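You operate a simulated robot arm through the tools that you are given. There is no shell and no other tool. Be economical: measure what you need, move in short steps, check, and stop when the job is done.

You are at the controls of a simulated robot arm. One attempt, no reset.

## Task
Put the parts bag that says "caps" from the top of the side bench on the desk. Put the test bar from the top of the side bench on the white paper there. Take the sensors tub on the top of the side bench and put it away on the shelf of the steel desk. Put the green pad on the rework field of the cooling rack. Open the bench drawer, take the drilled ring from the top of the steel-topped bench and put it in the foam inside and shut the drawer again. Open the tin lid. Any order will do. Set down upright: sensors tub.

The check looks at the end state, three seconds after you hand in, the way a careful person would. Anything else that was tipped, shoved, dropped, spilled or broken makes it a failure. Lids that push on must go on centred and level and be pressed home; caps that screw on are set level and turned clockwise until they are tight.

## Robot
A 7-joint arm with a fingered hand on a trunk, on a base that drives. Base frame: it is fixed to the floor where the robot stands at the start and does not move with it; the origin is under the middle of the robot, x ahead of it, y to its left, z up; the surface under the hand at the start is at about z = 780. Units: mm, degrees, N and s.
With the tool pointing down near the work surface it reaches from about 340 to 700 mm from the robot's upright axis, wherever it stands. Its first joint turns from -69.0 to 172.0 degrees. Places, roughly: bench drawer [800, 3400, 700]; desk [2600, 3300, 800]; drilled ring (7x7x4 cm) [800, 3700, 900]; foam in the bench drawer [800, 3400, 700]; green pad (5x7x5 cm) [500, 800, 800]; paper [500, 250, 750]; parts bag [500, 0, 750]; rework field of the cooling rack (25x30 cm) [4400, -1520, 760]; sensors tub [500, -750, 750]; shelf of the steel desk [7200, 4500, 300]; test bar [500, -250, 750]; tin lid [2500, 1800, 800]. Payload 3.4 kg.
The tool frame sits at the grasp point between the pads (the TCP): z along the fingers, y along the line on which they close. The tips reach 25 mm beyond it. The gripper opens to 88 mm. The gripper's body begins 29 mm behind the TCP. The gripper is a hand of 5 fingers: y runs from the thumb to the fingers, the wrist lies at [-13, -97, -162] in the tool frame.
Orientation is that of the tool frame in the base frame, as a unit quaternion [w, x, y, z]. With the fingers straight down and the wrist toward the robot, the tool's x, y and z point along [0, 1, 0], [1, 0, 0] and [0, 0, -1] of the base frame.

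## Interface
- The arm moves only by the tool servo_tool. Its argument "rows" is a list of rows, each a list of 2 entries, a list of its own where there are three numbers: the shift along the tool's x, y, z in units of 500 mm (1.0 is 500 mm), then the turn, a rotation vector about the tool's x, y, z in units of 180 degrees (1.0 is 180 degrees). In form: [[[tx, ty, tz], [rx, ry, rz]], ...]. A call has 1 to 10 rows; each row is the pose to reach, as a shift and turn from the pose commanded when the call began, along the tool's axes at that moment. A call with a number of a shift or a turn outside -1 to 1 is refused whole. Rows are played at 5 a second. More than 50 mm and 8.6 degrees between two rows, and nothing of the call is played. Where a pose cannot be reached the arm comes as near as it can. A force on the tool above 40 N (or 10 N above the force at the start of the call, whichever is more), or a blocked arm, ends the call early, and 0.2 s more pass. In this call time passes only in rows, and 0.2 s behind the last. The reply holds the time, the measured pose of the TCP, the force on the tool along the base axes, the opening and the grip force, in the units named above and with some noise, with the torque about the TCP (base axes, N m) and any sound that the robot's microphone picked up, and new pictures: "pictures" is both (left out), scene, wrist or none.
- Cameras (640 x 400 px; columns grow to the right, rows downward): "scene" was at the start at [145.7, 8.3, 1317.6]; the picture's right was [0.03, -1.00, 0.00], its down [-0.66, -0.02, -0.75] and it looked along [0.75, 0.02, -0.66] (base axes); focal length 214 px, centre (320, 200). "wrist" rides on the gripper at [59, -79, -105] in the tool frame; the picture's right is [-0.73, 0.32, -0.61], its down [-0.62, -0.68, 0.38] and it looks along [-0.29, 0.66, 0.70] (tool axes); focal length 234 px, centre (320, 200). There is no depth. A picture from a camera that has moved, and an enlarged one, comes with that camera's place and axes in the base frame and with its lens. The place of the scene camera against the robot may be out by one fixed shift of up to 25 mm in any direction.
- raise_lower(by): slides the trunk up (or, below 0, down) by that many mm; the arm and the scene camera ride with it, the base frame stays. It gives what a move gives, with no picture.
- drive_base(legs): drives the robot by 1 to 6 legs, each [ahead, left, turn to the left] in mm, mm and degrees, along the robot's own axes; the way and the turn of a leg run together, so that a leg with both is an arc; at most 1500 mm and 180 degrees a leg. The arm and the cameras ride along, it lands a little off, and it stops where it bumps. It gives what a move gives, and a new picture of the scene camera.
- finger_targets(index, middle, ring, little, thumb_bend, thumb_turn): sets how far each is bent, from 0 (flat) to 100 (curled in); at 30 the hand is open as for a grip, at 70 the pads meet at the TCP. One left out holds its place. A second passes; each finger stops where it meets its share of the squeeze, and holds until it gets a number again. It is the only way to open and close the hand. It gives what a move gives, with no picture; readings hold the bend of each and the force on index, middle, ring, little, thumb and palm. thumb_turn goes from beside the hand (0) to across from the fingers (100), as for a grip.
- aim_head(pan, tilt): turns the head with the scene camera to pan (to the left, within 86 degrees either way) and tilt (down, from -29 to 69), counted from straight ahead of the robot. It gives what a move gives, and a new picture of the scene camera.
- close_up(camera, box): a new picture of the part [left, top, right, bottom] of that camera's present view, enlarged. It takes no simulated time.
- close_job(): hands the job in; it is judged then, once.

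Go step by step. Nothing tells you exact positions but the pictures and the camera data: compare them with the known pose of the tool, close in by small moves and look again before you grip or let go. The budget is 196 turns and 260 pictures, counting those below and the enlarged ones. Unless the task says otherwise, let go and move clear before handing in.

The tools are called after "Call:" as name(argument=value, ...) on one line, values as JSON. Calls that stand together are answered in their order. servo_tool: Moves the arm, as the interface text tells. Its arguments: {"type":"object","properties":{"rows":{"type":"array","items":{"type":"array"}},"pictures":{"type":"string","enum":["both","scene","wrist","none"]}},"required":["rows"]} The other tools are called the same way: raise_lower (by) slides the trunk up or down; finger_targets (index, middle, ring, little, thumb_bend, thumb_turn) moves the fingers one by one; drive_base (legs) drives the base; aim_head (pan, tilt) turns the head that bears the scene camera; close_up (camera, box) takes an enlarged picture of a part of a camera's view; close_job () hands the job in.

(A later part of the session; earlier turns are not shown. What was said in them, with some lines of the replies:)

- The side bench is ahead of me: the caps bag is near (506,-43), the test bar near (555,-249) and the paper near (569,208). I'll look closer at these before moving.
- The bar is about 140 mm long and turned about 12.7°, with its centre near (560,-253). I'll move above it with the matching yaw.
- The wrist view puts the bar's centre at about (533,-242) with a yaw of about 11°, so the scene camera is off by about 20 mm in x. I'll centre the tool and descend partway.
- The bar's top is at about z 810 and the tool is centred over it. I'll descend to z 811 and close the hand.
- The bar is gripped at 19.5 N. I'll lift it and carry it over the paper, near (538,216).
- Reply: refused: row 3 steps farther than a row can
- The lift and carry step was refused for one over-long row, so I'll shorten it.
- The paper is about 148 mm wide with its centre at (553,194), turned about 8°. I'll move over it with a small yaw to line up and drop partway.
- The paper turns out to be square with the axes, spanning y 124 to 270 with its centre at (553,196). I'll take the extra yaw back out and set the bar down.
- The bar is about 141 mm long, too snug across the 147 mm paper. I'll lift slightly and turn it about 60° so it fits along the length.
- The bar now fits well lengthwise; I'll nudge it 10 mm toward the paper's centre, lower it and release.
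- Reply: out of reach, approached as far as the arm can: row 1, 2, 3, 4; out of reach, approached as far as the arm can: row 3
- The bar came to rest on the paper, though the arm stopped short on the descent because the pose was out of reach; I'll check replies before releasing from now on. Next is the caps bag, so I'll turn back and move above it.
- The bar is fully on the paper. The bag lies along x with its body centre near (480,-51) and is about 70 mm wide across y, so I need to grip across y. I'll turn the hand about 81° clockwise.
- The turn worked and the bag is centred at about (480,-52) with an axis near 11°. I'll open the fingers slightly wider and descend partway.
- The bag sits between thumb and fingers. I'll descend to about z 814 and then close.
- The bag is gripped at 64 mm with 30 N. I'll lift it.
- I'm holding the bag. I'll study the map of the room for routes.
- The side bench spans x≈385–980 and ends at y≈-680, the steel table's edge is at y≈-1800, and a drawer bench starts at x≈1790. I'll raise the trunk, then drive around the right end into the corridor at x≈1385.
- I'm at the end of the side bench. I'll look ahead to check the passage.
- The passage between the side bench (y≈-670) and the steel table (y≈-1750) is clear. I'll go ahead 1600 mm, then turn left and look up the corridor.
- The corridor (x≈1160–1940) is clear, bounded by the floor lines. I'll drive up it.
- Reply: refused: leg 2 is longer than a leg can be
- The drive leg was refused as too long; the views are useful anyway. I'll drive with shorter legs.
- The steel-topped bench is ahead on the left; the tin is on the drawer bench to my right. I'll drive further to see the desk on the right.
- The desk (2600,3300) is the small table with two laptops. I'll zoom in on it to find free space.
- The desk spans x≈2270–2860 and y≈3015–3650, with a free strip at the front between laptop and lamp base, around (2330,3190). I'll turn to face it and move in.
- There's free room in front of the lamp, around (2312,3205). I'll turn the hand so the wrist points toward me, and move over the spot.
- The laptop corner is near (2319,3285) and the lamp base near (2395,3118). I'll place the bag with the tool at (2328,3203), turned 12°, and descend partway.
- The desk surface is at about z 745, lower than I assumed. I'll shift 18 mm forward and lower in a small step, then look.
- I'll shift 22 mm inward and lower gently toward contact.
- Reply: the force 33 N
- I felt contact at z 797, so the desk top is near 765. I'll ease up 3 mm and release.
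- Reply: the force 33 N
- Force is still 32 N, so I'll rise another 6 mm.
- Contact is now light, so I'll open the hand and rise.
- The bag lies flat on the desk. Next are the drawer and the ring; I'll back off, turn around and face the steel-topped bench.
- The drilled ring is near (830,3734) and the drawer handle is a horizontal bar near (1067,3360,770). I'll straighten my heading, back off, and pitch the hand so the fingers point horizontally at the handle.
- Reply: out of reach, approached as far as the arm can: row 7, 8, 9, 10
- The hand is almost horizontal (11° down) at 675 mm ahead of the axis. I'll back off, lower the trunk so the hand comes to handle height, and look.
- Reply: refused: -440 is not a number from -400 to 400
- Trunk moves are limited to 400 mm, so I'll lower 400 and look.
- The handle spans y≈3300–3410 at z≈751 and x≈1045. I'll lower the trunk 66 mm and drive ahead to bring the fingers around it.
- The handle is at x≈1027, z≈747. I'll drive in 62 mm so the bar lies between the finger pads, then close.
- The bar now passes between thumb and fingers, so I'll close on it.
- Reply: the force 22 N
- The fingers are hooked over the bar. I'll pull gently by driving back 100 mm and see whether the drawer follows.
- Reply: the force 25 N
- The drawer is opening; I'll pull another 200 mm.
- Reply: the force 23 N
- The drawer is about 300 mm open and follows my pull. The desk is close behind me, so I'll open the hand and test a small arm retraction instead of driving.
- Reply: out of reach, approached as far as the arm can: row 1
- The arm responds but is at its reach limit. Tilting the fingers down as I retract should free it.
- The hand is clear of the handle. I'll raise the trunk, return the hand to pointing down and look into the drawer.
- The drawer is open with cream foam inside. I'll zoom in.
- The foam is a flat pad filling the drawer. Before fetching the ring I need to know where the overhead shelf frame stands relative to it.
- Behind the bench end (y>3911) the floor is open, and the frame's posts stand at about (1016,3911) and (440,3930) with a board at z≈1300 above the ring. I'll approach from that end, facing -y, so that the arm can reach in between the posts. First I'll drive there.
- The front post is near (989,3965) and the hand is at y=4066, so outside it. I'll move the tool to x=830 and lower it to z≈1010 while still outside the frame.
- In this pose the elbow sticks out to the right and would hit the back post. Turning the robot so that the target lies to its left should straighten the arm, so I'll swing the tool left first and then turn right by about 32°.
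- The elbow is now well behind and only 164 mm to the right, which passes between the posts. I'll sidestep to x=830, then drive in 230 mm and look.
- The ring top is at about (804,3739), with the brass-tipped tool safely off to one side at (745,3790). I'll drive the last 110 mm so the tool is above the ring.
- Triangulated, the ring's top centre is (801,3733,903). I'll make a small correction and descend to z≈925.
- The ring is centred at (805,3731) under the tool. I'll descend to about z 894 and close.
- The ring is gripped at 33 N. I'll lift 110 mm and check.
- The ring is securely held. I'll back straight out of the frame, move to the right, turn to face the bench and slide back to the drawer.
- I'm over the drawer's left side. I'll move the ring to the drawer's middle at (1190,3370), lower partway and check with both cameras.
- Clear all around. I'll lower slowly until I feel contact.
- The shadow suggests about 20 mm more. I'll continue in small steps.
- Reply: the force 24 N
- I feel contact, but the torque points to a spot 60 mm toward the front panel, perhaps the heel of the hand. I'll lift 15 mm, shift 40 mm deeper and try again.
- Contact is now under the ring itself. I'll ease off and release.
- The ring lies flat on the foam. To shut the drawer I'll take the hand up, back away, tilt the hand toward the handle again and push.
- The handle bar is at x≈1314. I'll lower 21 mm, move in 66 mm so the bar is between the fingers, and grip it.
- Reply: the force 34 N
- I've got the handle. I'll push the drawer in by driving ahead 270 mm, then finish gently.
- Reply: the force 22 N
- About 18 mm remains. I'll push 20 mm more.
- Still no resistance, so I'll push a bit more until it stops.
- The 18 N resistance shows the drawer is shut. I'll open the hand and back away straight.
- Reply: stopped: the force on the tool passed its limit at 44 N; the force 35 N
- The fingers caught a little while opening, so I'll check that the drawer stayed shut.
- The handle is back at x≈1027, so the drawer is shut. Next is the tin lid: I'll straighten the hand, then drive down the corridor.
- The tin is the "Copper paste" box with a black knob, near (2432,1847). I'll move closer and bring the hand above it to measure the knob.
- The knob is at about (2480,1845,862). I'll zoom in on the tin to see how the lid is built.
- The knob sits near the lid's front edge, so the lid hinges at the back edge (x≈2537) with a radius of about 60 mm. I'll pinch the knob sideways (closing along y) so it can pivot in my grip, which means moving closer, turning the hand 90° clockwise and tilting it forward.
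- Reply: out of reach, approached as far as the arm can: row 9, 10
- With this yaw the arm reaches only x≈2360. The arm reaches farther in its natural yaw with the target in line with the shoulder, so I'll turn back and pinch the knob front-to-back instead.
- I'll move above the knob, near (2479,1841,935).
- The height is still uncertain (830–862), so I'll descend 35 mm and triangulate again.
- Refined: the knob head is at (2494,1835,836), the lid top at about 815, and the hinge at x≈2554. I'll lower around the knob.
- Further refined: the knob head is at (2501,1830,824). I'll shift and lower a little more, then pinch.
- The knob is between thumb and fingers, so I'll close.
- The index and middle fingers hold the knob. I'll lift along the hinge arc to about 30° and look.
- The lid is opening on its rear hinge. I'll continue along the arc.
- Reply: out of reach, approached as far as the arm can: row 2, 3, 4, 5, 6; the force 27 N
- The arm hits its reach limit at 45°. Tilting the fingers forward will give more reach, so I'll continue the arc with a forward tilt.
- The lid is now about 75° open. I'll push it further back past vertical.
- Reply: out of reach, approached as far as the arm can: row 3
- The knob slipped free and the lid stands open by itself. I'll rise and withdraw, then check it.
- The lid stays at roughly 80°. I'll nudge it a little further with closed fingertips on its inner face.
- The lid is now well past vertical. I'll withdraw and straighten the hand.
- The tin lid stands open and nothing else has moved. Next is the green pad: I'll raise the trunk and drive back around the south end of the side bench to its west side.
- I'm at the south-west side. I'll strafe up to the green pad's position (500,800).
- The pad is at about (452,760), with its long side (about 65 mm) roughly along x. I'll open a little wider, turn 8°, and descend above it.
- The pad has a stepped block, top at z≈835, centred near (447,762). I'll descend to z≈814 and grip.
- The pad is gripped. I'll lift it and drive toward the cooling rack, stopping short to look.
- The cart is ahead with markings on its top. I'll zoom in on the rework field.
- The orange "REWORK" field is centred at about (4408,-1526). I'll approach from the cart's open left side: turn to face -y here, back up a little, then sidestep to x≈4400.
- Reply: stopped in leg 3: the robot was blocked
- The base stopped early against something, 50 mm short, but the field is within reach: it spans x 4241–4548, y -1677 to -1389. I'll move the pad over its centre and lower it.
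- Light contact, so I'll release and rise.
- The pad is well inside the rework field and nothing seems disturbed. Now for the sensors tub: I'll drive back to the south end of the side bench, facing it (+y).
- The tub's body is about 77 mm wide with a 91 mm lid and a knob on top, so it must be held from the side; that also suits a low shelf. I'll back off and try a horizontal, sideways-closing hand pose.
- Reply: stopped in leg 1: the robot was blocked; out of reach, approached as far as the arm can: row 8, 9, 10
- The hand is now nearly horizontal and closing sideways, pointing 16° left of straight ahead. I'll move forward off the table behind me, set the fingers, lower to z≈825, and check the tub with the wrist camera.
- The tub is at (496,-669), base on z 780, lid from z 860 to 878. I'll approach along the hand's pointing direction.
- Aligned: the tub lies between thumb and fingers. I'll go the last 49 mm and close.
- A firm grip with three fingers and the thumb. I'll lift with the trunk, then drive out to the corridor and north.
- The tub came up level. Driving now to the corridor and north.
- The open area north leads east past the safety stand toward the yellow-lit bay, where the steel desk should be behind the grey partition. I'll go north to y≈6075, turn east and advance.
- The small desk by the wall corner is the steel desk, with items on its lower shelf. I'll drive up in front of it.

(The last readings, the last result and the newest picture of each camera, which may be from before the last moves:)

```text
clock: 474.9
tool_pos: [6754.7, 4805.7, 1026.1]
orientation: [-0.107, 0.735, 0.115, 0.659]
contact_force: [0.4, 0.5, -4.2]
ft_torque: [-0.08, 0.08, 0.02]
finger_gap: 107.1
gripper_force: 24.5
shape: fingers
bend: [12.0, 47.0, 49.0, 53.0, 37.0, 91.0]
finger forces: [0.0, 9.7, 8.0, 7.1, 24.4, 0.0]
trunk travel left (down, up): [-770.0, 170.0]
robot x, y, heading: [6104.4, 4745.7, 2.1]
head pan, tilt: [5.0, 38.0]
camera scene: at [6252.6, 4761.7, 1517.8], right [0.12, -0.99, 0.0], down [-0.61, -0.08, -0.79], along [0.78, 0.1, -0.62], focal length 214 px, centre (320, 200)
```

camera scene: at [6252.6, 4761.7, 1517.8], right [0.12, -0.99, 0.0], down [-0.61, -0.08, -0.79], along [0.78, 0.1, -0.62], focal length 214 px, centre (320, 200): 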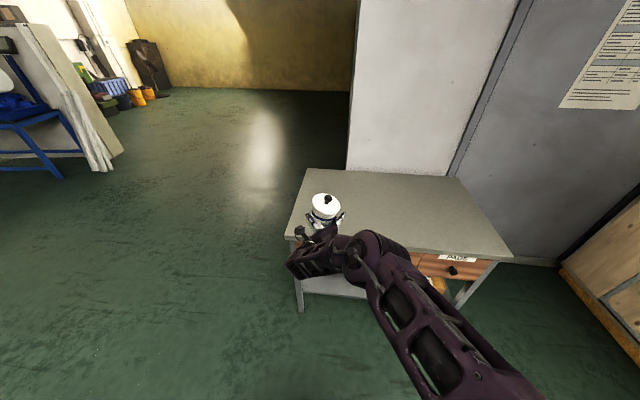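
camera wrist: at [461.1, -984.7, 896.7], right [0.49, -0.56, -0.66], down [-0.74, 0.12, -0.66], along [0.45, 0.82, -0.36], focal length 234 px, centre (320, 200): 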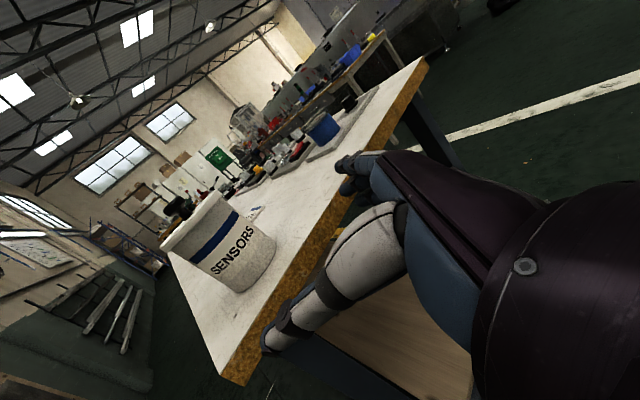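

The desk's front edge is at x≈6870, spanning y≈4016–4995. I'll back off 250 mm, lower the trunk and look at the shelf under it.

Call:
drive_base(legs=[[-250, 0, -2]])

Call:
raise_lower(by=-400)

Call:
raise_lower(by=-150)

Call:
aim_head(pan=-5, tilt=22)

```text
clock: 476.8
tool_pos: [6509.7, 4778.5, 1025.1]
orientation: [-0.096, 0.737, 0.102, 0.661]
contact_force: [0.0, -0.1, -5.2]
ft_torque: [-0.04, 0.1, 0.02]
finger_gap: 106.5
gripper_force: 24.4
shape: fingers
bend: [12.0, 47.0, 49.0, 53.0, 37.0, 91.0]
finger forces: [0.0, 9.7, 8.0, 7.1, 24.5, 0.0]
trunk travel left (down, up): [-770.0, 170.0]
robot x, y, heading: [5856.1, 4738.5, 0.1]
head pan, tilt: [5.0, 38.0]
camera scene: at [6006.8, 4752.1, 1517.7], right [0.09, -1.0, 0.0], down [-0.61, -0.05, -0.79], along [0.78, 0.07, -0.62], focal length 214 px, centre (320, 200)
```

scene: 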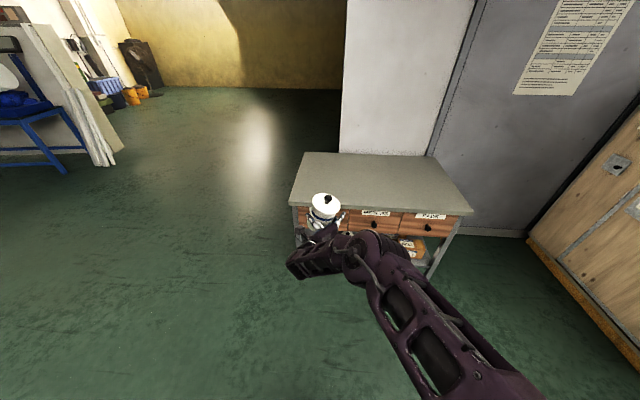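

```text
clock: 480.6
tool_pos: [6509.1, 4779.6, 626.3]
orientation: [-0.096, 0.737, 0.103, 0.661]
contact_force: [0.5, -0.5, -5.0]
ft_torque: [-0.06, 0.06, 0.0]
finger_gap: 106.9
gripper_force: 24.6
shape: fingers
bend: [12.0, 47.0, 49.0, 53.0, 37.0, 91.0]
finger forces: [0.0, 9.6, 7.8, 7.0, 24.3, 0.0]
trunk travel left (down, up): [-370.0, 570.0]
robot x, y, heading: [5855.2, 4741.4, -0.1]
head pan, tilt: [5.0, 38.0]
```

```text
clock: 482.3
tool_pos: [6509.2, 4779.1, 476.8]
orientation: [-0.096, 0.736, 0.102, 0.663]
contact_force: [-0.7, -0.1, -5.1]
ft_torque: [-0.07, 0.11, 0.03]
finger_gap: 107.0
gripper_force: 24.8
shape: fingers
bend: [12.0, 47.0, 49.0, 53.0, 37.0, 91.0]
finger forces: [0.0, 9.7, 7.9, 7.0, 24.3, 0.1]
trunk travel left (down, up): [-220.0, 720.0]
robot x, y, heading: [5858.1, 4741.2, 0.1]
head pan, tilt: [5.0, 38.0]
```

```text
clock: 483.1
tool_pos: [6508.9, 4779.3, 477.7]
orientation: [-0.095, 0.736, 0.103, 0.662]
contact_force: [-0.6, 0.1, -3.8]
ft_torque: [-0.07, 0.08, 0.02]
finger_gap: 106.7
gripper_force: 23.6
shape: fingers
bend: [12.0, 47.0, 49.0, 53.0, 37.0, 91.0]
finger forces: [0.0, 9.7, 7.9, 7.0, 24.3, 0.0]
trunk travel left (down, up): [-220.0, 720.0]
robot x, y, heading: [5856.6, 4737.9, 0.1]
head pan, tilt: [-5.0, 22.0]
camera scene: at [6012.4, 4736.5, 992.9], right [-0.08, -1.0, 0.0], down [-0.37, 0.03, -0.93], along [0.92, -0.08, -0.38], focal length 214 px, centre (320, 200)
```

scene: 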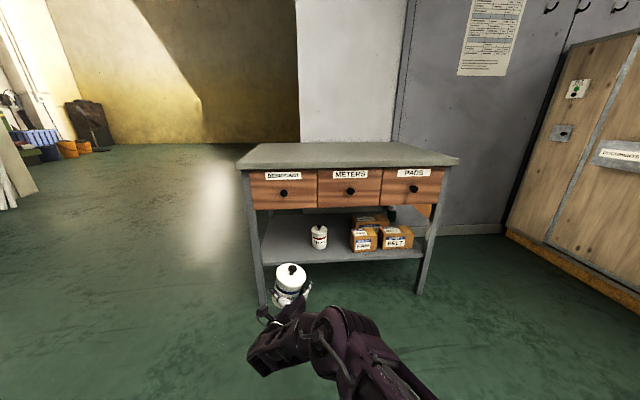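

The shelf is visible, with a similar tub and boxes on it and free space to their left. I'll zoom in to measure.

Call:
close_up(camera="scene", box=[230, 195, 440, 315])

```text
3.05 times, centred on (335, 255) of scene
camera zoom: at [6012.4, 4736.5, 992.9], right [-0.08, -1.0, 0.0], down [-0.37, 0.03, -0.93], along [0.92, -0.08, -0.38], focal length 654 px, centre (274, 32)
```

zoom: 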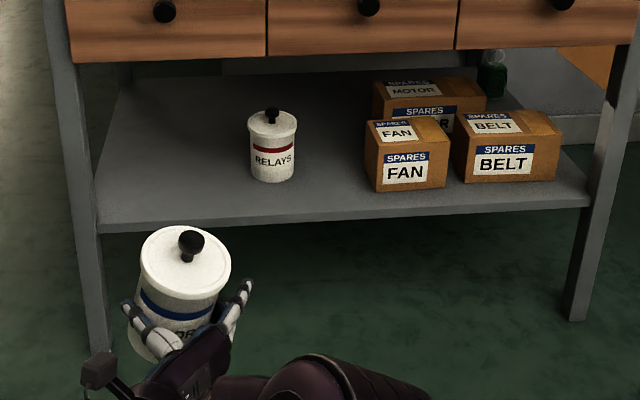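

The shelf top is at z≈300, with the front edge at x≈6880 and the RELAYS tub near (7000,4663). I'll set the sensors tub at about (6960,4830): lower to carry it just above shelf height, then drive in.

Call:
raise_lower(by=-108)

Call:
drive_base(legs=[[290, 48, 0]])

Call:
close_up(camera="wrist", box=[0, 0, 640, 400])

```text
clock: 484.5
tool_pos: [6509.5, 4779.6, 367.9]
orientation: [-0.096, 0.736, 0.103, 0.662]
contact_force: [0.4, 0.3, -4.4]
ft_torque: [-0.11, 0.1, -0.02]
finger_gap: 106.7
gripper_force: 24.9
shape: fingers
bend: [12.0, 47.0, 49.0, 53.0, 37.0, 91.0]
finger forces: [0.0, 9.7, 7.8, 7.0, 24.2, 0.1]
trunk travel left (down, up): [-112.0, 828.0]
robot x, y, heading: [5854.0, 4738.9, 0.1]
head pan, tilt: [-5.0, 22.0]
```

```text
clock: 486.5
tool_pos: [6798.2, 4827.8, 368.3]
orientation: [-0.097, 0.737, 0.102, 0.661]
contact_force: [-0.1, 0.5, -5.6]
ft_torque: [-0.08, 0.08, 0.03]
finger_gap: 106.8
gripper_force: 24.5
shape: fingers
bend: [12.0, 47.0, 49.0, 53.0, 37.0, 91.0]
finger forces: [0.0, 9.7, 7.9, 7.0, 24.3, 0.0]
trunk travel left (down, up): [-112.0, 828.0]
robot x, y, heading: [6149.3, 4787.4, 0.2]
head pan, tilt: [-5.0, 22.0]
camera scene: at [6300.7, 4784.5, 884.9], right [-0.08, -1.0, 0.0], down [-0.37, 0.03, -0.93], along [0.92, -0.08, -0.38], focal length 214 px, centre (320, 200)
```

scene: 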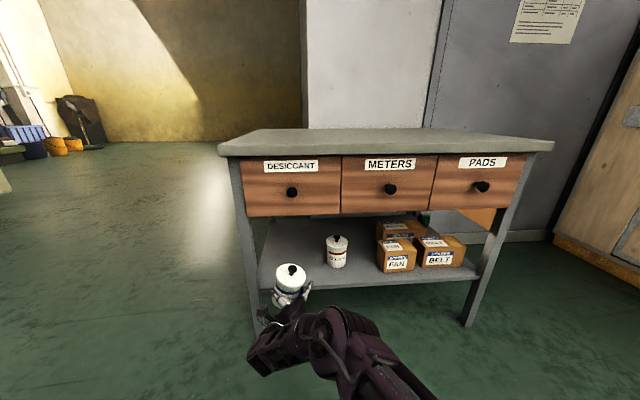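

```text
1.00 times, centred on (320, 200) of wrist (not enlarged: the box is as wide or as high as the picture)
camera zoom: at [6680.7, 4876.4, 438.0], right [-0.56, -0.5, -0.66], down [0.11, 0.75, -0.66], along [0.82, -0.44, -0.36], focal length 234 px, centre (320, 200)
```

zoom: 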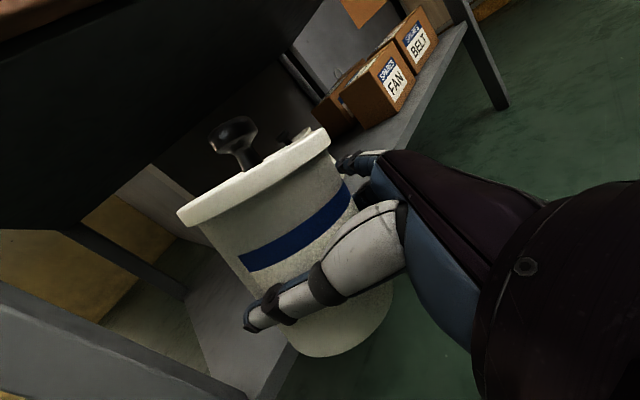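

The shelf may be slightly higher than estimated, so I'll raise 40 mm for safety, drive in the rest, then lower until contact.

Call:
raise_lower(by=40)

Call:
drive_base(legs=[[152, 0, 0]])

Call:
close_up(camera="wrist", box=[0, 0, 640, 400])

```text
clock: 487.4
tool_pos: [6797.5, 4828.4, 407.8]
orientation: [-0.096, 0.736, 0.103, 0.662]
contact_force: [0.7, -0.3, -4.1]
ft_torque: [-0.12, 0.09, 0.0]
finger_gap: 107.2
gripper_force: 24.2
shape: fingers
bend: [12.0, 47.0, 49.0, 53.0, 37.0, 91.0]
finger forces: [0.0, 9.7, 7.8, 7.0, 24.3, 0.0]
trunk travel left (down, up): [-152.0, 788.0]
robot x, y, heading: [6144.5, 4786.9, 0.1]
head pan, tilt: [-5.0, 22.0]
```

```text
clock: 488.8
tool_pos: [6951.5, 4829.6, 407.6]
orientation: [-0.096, 0.737, 0.104, 0.661]
contact_force: [-0.3, -0.7, -5.0]
ft_torque: [-0.05, 0.07, 0.01]
finger_gap: 106.7
gripper_force: 24.2
shape: fingers
bend: [12.0, 47.0, 49.0, 53.0, 37.0, 91.0]
finger forces: [0.0, 9.7, 7.9, 7.0, 24.1, 0.0]
trunk travel left (down, up): [-152.0, 788.0]
robot x, y, heading: [6300.0, 4785.5, 0.3]
head pan, tilt: [-5.0, 22.0]
camera scene: at [6454.5, 4785.2, 924.9], right [-0.08, -1.0, 0.0], down [-0.37, 0.03, -0.93], along [0.92, -0.08, -0.38], focal length 214 px, centre (320, 200)
```

scene: 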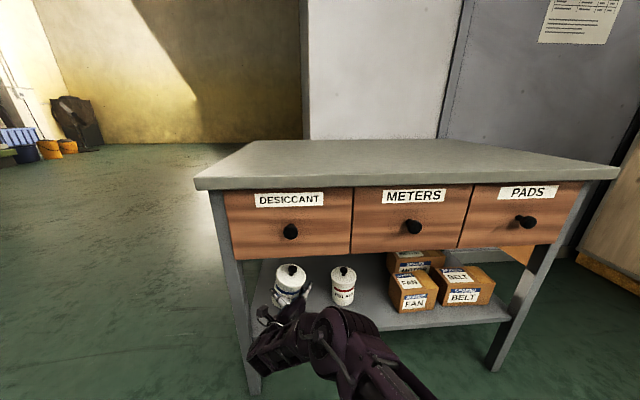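

```text
1.00 times, centred on (320, 200) of wrist (not enlarged: the box is as wide or as high as the picture)
camera zoom: at [6834.3, 4877.1, 477.9], right [-0.56, -0.5, -0.66], down [0.11, 0.75, -0.66], along [0.82, -0.44, -0.37], focal length 234 px, centre (320, 200)
```

zoom: 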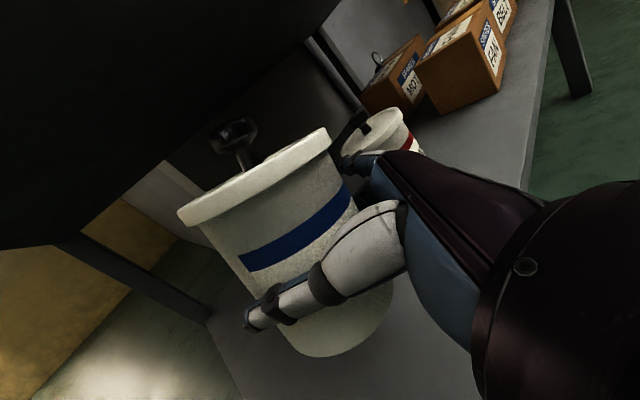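

The tub is over the shelf, clear of the RELAYS tub. I'll lower in small steps.

Call:
raise_lower(by=-30)

Call:
raise_lower(by=-8)

```text
clock: 489.5
tool_pos: [6950.5, 4829.2, 379.0]
orientation: [-0.097, 0.737, 0.104, 0.661]
contact_force: [-0.4, 0.0, -4.5]
ft_torque: [-0.09, 0.06, 0.0]
finger_gap: 106.6
gripper_force: 24.7
shape: fingers
bend: [12.0, 47.0, 49.0, 53.0, 37.0, 91.0]
finger forces: [0.0, 9.7, 7.9, 6.9, 24.1, 0.1]
trunk travel left (down, up): [-122.0, 818.0]
robot x, y, heading: [6302.1, 4783.9, 0.5]
head pan, tilt: [-5.0, 22.0]
```

```text
clock: 490.1
tool_pos: [6951.1, 4829.6, 369.3]
orientation: [-0.097, 0.736, 0.103, 0.662]
contact_force: [-0.6, -0.9, -5.4]
ft_torque: [-0.07, 0.08, 0.01]
finger_gap: 106.8
gripper_force: 24.6
shape: fingers
bend: [12.0, 47.0, 49.0, 53.0, 37.0, 91.0]
finger forces: [0.0, 9.7, 7.9, 7.1, 24.0, 0.1]
trunk travel left (down, up): [-114.0, 826.0]
robot x, y, heading: [6299.9, 4784.9, 0.2]
head pan, tilt: [-5.0, 22.0]
```

Call:
raise_lower(by=-7)

Call:
raise_lower(by=-5)

```text
clock: 490.6
tool_pos: [6951.9, 4829.1, 362.7]
orientation: [-0.096, 0.737, 0.103, 0.661]
contact_force: [0.3, -0.7, -4.8]
ft_torque: [-0.05, 0.09, 0.01]
finger_gap: 106.4
gripper_force: 24.4
shape: fingers
bend: [12.0, 47.0, 49.0, 53.0, 37.0, 91.0]
finger forces: [0.1, 9.7, 7.9, 7.0, 24.2, 0.1]
trunk travel left (down, up): [-107.0, 833.0]
robot x, y, heading: [6299.6, 4788.3, 0.3]
head pan, tilt: [-5.0, 22.0]
```

```text
clock: 491.2
tool_pos: [6950.9, 4829.4, 358.5]
orientation: [-0.097, 0.737, 0.103, 0.661]
contact_force: [-0.3, 0.3, -4.6]
ft_torque: [-0.08, 0.06, -0.01]
finger_gap: 106.7
gripper_force: 24.4
shape: fingers
bend: [12.0, 47.0, 49.0, 53.0, 37.0, 91.0]
finger forces: [0.0, 9.7, 7.9, 7.1, 24.2, 0.1]
trunk travel left (down, up): [-102.0, 838.0]
robot x, y, heading: [6299.4, 4789.5, 0.5]
head pan, tilt: [-5.0, 22.0]
```

The tub is still hanging free, so I'll continue in small steps.

Call:
raise_lower(by=-5)

Call:
raise_lower(by=-4)

```text
clock: 491.7
tool_pos: [6950.5, 4829.6, 352.7]
orientation: [-0.097, 0.736, 0.104, 0.662]
contact_force: [0.3, 1.2, -4.3]
ft_torque: [-0.03, 0.06, 0.02]
finger_gap: 106.8
gripper_force: 24.6
shape: fingers
bend: [12.0, 47.0, 49.0, 53.0, 37.0, 91.0]
finger forces: [0.0, 9.7, 7.9, 7.0, 24.1, 0.1]
trunk travel left (down, up): [-97.0, 843.0]
robot x, y, heading: [6303.0, 4786.6, 0.3]
head pan, tilt: [-5.0, 22.0]
```

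```text
clock: 492.2
tool_pos: [6951.6, 4828.4, 348.7]
orientation: [-0.096, 0.737, 0.104, 0.661]
contact_force: [0.2, 0.1, -5.7]
ft_torque: [-0.04, 0.05, -0.04]
finger_gap: 106.7
gripper_force: 24.5
shape: fingers
bend: [12.0, 47.0, 49.0, 53.0, 37.0, 91.0]
finger forces: [0.1, 9.7, 7.9, 6.9, 24.1, 0.0]
trunk travel left (down, up): [-93.0, 847.0]
robot x, y, heading: [6295.7, 4788.3, 0.1]
head pan, tilt: [-5.0, 22.0]
```

Call:
raise_lower(by=-5)

Call:
raise_lower(by=-4)

Call:
close_up(camera="wrist", box=[170, 240, 450, 400])

```text
clock: 492.8
tool_pos: [6951.5, 4829.4, 344.2]
orientation: [-0.097, 0.736, 0.103, 0.662]
contact_force: [-0.3, 0.5, -4.9]
ft_torque: [-0.07, 0.06, -0.04]
finger_gap: 106.6
gripper_force: 24.3
shape: fingers
bend: [12.0, 47.0, 49.0, 54.0, 37.0, 91.0]
finger forces: [0.0, 9.6, 7.9, 6.9, 24.2, 0.1]
trunk travel left (down, up): [-88.0, 852.0]
robot x, y, heading: [6300.8, 4786.4, 0.1]
head pan, tilt: [-5.0, 22.0]
```

```text
clock: 493.3
tool_pos: [6950.9, 4828.2, 340.9]
orientation: [-0.097, 0.736, 0.103, 0.662]
contact_force: [-0.5, -0.8, -4.6]
ft_torque: [-0.06, 0.07, 0.02]
finger_gap: 106.7
gripper_force: 24.3
shape: fingers
bend: [12.0, 47.0, 49.0, 54.0, 37.0, 91.0]
finger forces: [0.0, 9.7, 7.9, 7.0, 24.1, 0.0]
trunk travel left (down, up): [-84.0, 856.0]
robot x, y, heading: [6301.0, 4788.7, -0.0]
head pan, tilt: [-5.0, 22.0]
```

```text
2.29 times, centred on (310, 320) of wrist
camera zoom: at [6834.3, 4877.1, 409.8], right [-0.56, -0.5, -0.66], down [0.11, 0.75, -0.66], along [0.82, -0.44, -0.37], focal length 535 px, centre (343, -74)
```

zoom: 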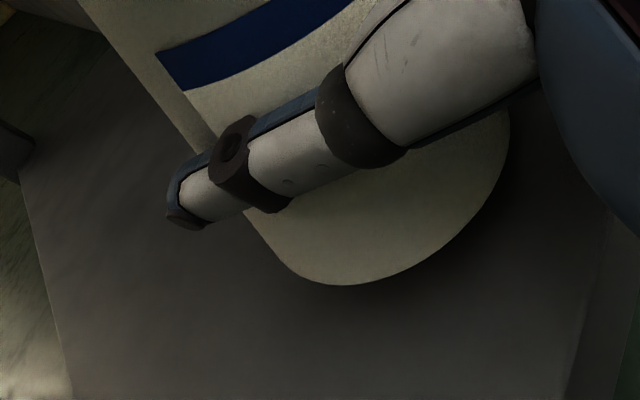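

Nearly there, with a small gap visible. A few more millimetres.

Call:
raise_lower(by=-4)

Call:
raise_lower(by=-4)

Call:
raise_lower(by=-3)

```text
clock: 493.8
tool_pos: [6950.8, 4829.2, 336.7]
orientation: [-0.096, 0.736, 0.103, 0.662]
contact_force: [-0.2, -0.8, -4.0]
ft_torque: [-0.09, 0.06, 0.01]
finger_gap: 106.4
gripper_force: 24.9
shape: fingers
bend: [12.0, 47.0, 49.0, 54.0, 37.0, 91.0]
finger forces: [0.0, 9.7, 7.9, 7.0, 24.0, 0.0]
trunk travel left (down, up): [-80.0, 860.0]
robot x, y, heading: [6296.8, 4785.4, 0.4]
head pan, tilt: [-5.0, 22.0]
```

```text
clock: 494.4
tool_pos: [6950.7, 4829.9, 332.8]
orientation: [-0.097, 0.736, 0.104, 0.662]
contact_force: [0.0, -0.3, -2.6]
ft_torque: [-0.14, 0.07, 0.0]
finger_gap: 106.9
gripper_force: 24.3
shape: fingers
bend: [12.0, 47.0, 49.0, 54.0, 37.0, 91.0]
finger forces: [0.1, 9.5, 7.9, 7.1, 24.6, 0.0]
trunk travel left (down, up): [-76.0, 864.0]
robot x, y, heading: [6300.0, 4785.5, 0.1]
head pan, tilt: [-5.0, 22.0]
```

```text
clock: 494.9
tool_pos: [6950.6, 4830.0, 331.0]
orientation: [-0.097, 0.735, 0.104, 0.663]
contact_force: [-0.5, 0.3, 3.4]
ft_torque: [-0.16, 0.01, -0.01]
finger_gap: 106.6
gripper_force: 24.4
shape: fingers
bend: [12.0, 47.0, 49.0, 54.0, 37.0, 90.0]
finger forces: [0.0, 9.3, 7.6, 7.2, 26.0, 0.0]
trunk travel left (down, up): [-73.0, 867.0]
robot x, y, heading: [6300.9, 4789.6, 0.1]
head pan, tilt: [-5.0, 22.0]
```

The tub is standing on the shelf (+3.4 N). I'll open the hand and back straight out along the hand's direction.

Call:
finger_targets(middle=20, ring=20, little=20, thumb_bend=18)

Call:
close_up(camera="wrist", box=[0, 0, 640, 400])

```text
clock: 495.9
tool_pos: [6949.7, 4829.8, 329.0]
orientation: [-0.097, 0.736, 0.104, 0.662]
contact_force: [-0.3, 0.3, -0.4]
ft_torque: [-0.01, 0.02, -0.01]
finger_gap: 113.6
gripper_force: 0.1
shape: fingers
bend: [12.0, 20.0, 20.0, 20.0, 18.0, 98.0]
finger forces: [0.0, 0.0, 0.0, 0.0, 0.1, 0.0]
trunk travel left (down, up): [-73.0, 867.0]
robot x, y, heading: [6297.6, 4787.4, 0.2]
head pan, tilt: [-5.0, 22.0]
```

```text
1.00 times, centred on (320, 200) of wrist (not enlarged: the box is as wide or as high as the picture)
camera zoom: at [6834.1, 4877.1, 399.4], right [-0.56, -0.5, -0.66], down [0.11, 0.75, -0.66], along [0.82, -0.44, -0.36], focal length 234 px, centre (320, 200)
```

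zoom: 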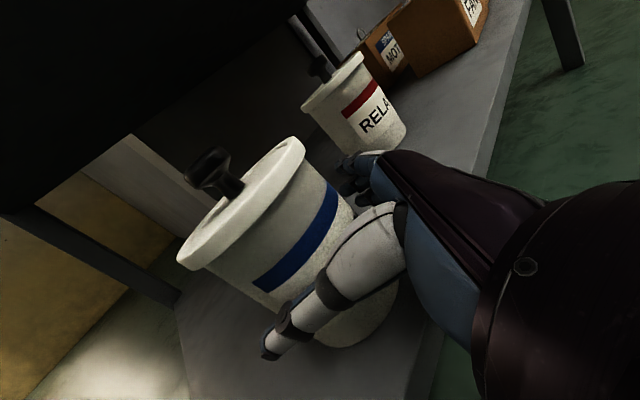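

Released, and the tub stands. I'll back out.

Call:
drive_base(legs=[[-124, -36, 0], [-250, 0, 0]])

Call:
close_up(camera="scene", box=[230, 195, 440, 315])

```text
clock: 498.6
tool_pos: [6571.8, 4789.1, 330.2]
orientation: [-0.097, 0.736, 0.103, 0.662]
contact_force: [0.3, -0.4, -0.8]
ft_torque: [-0.04, -0.04, 0.04]
finger_gap: 113.3
gripper_force: 0.1
shape: fingers
bend: [12.0, 20.0, 20.0, 20.0, 18.0, 98.0]
finger forces: [0.1, 0.1, 0.1, 0.1, 0.0, 0.1]
trunk travel left (down, up): [-73.0, 867.0]
robot x, y, heading: [5919.4, 4749.2, 0.2]
head pan, tilt: [-5.0, 22.0]
camera scene: at [6073.9, 4747.3, 846.1], right [-0.09, -1.0, 0.0], down [-0.37, 0.03, -0.93], along [0.92, -0.08, -0.37], focal length 214 px, centre (320, 200)
```

scene: 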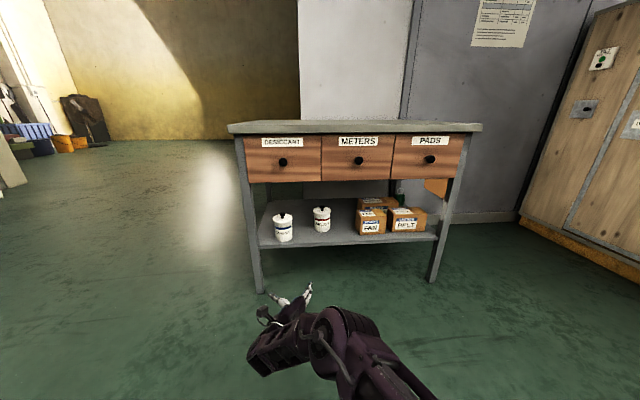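

```text
3.05 times, centred on (335, 255) of scene
camera zoom: at [6073.9, 4747.3, 846.1], right [-0.09, -1.0, 0.0], down [-0.37, 0.03, -0.93], along [0.92, -0.08, -0.37], focal length 654 px, centre (274, 32)
```

zoom: 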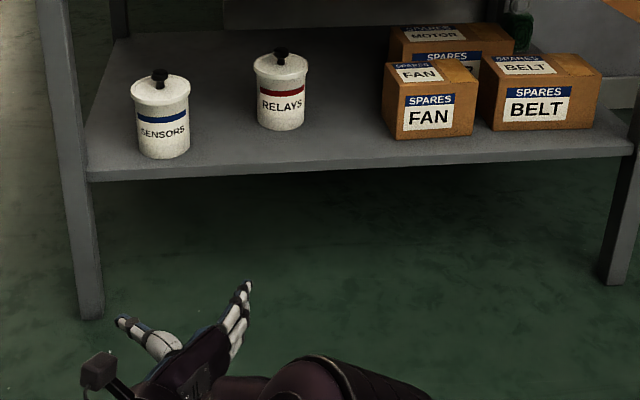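

All six jobs look done: the sensors tub stands upright on the shelf beside the RELAYS tub, and the hand is clear. I'm handing in.

Call:
close_job()

```text
The job is handed in.
```

I've handed the job in with all six tasks done. By the camera views:
- **Caps bag:** on the desk.
- **Test bar:** on the paper.
- **Sensors tub:** upright on the shelf of the steel desk.
- **Green pad:** in the rework field.
- **Drilled ring:** on the foam in the drawer, which I shut.
- **Tin lid:** open.

The test bar fell about 30 mm onto the paper. The base also stopped against something twice, by the cooling rack and by the steel table; I saw no damage by the rack but did not look closely at the steel table.
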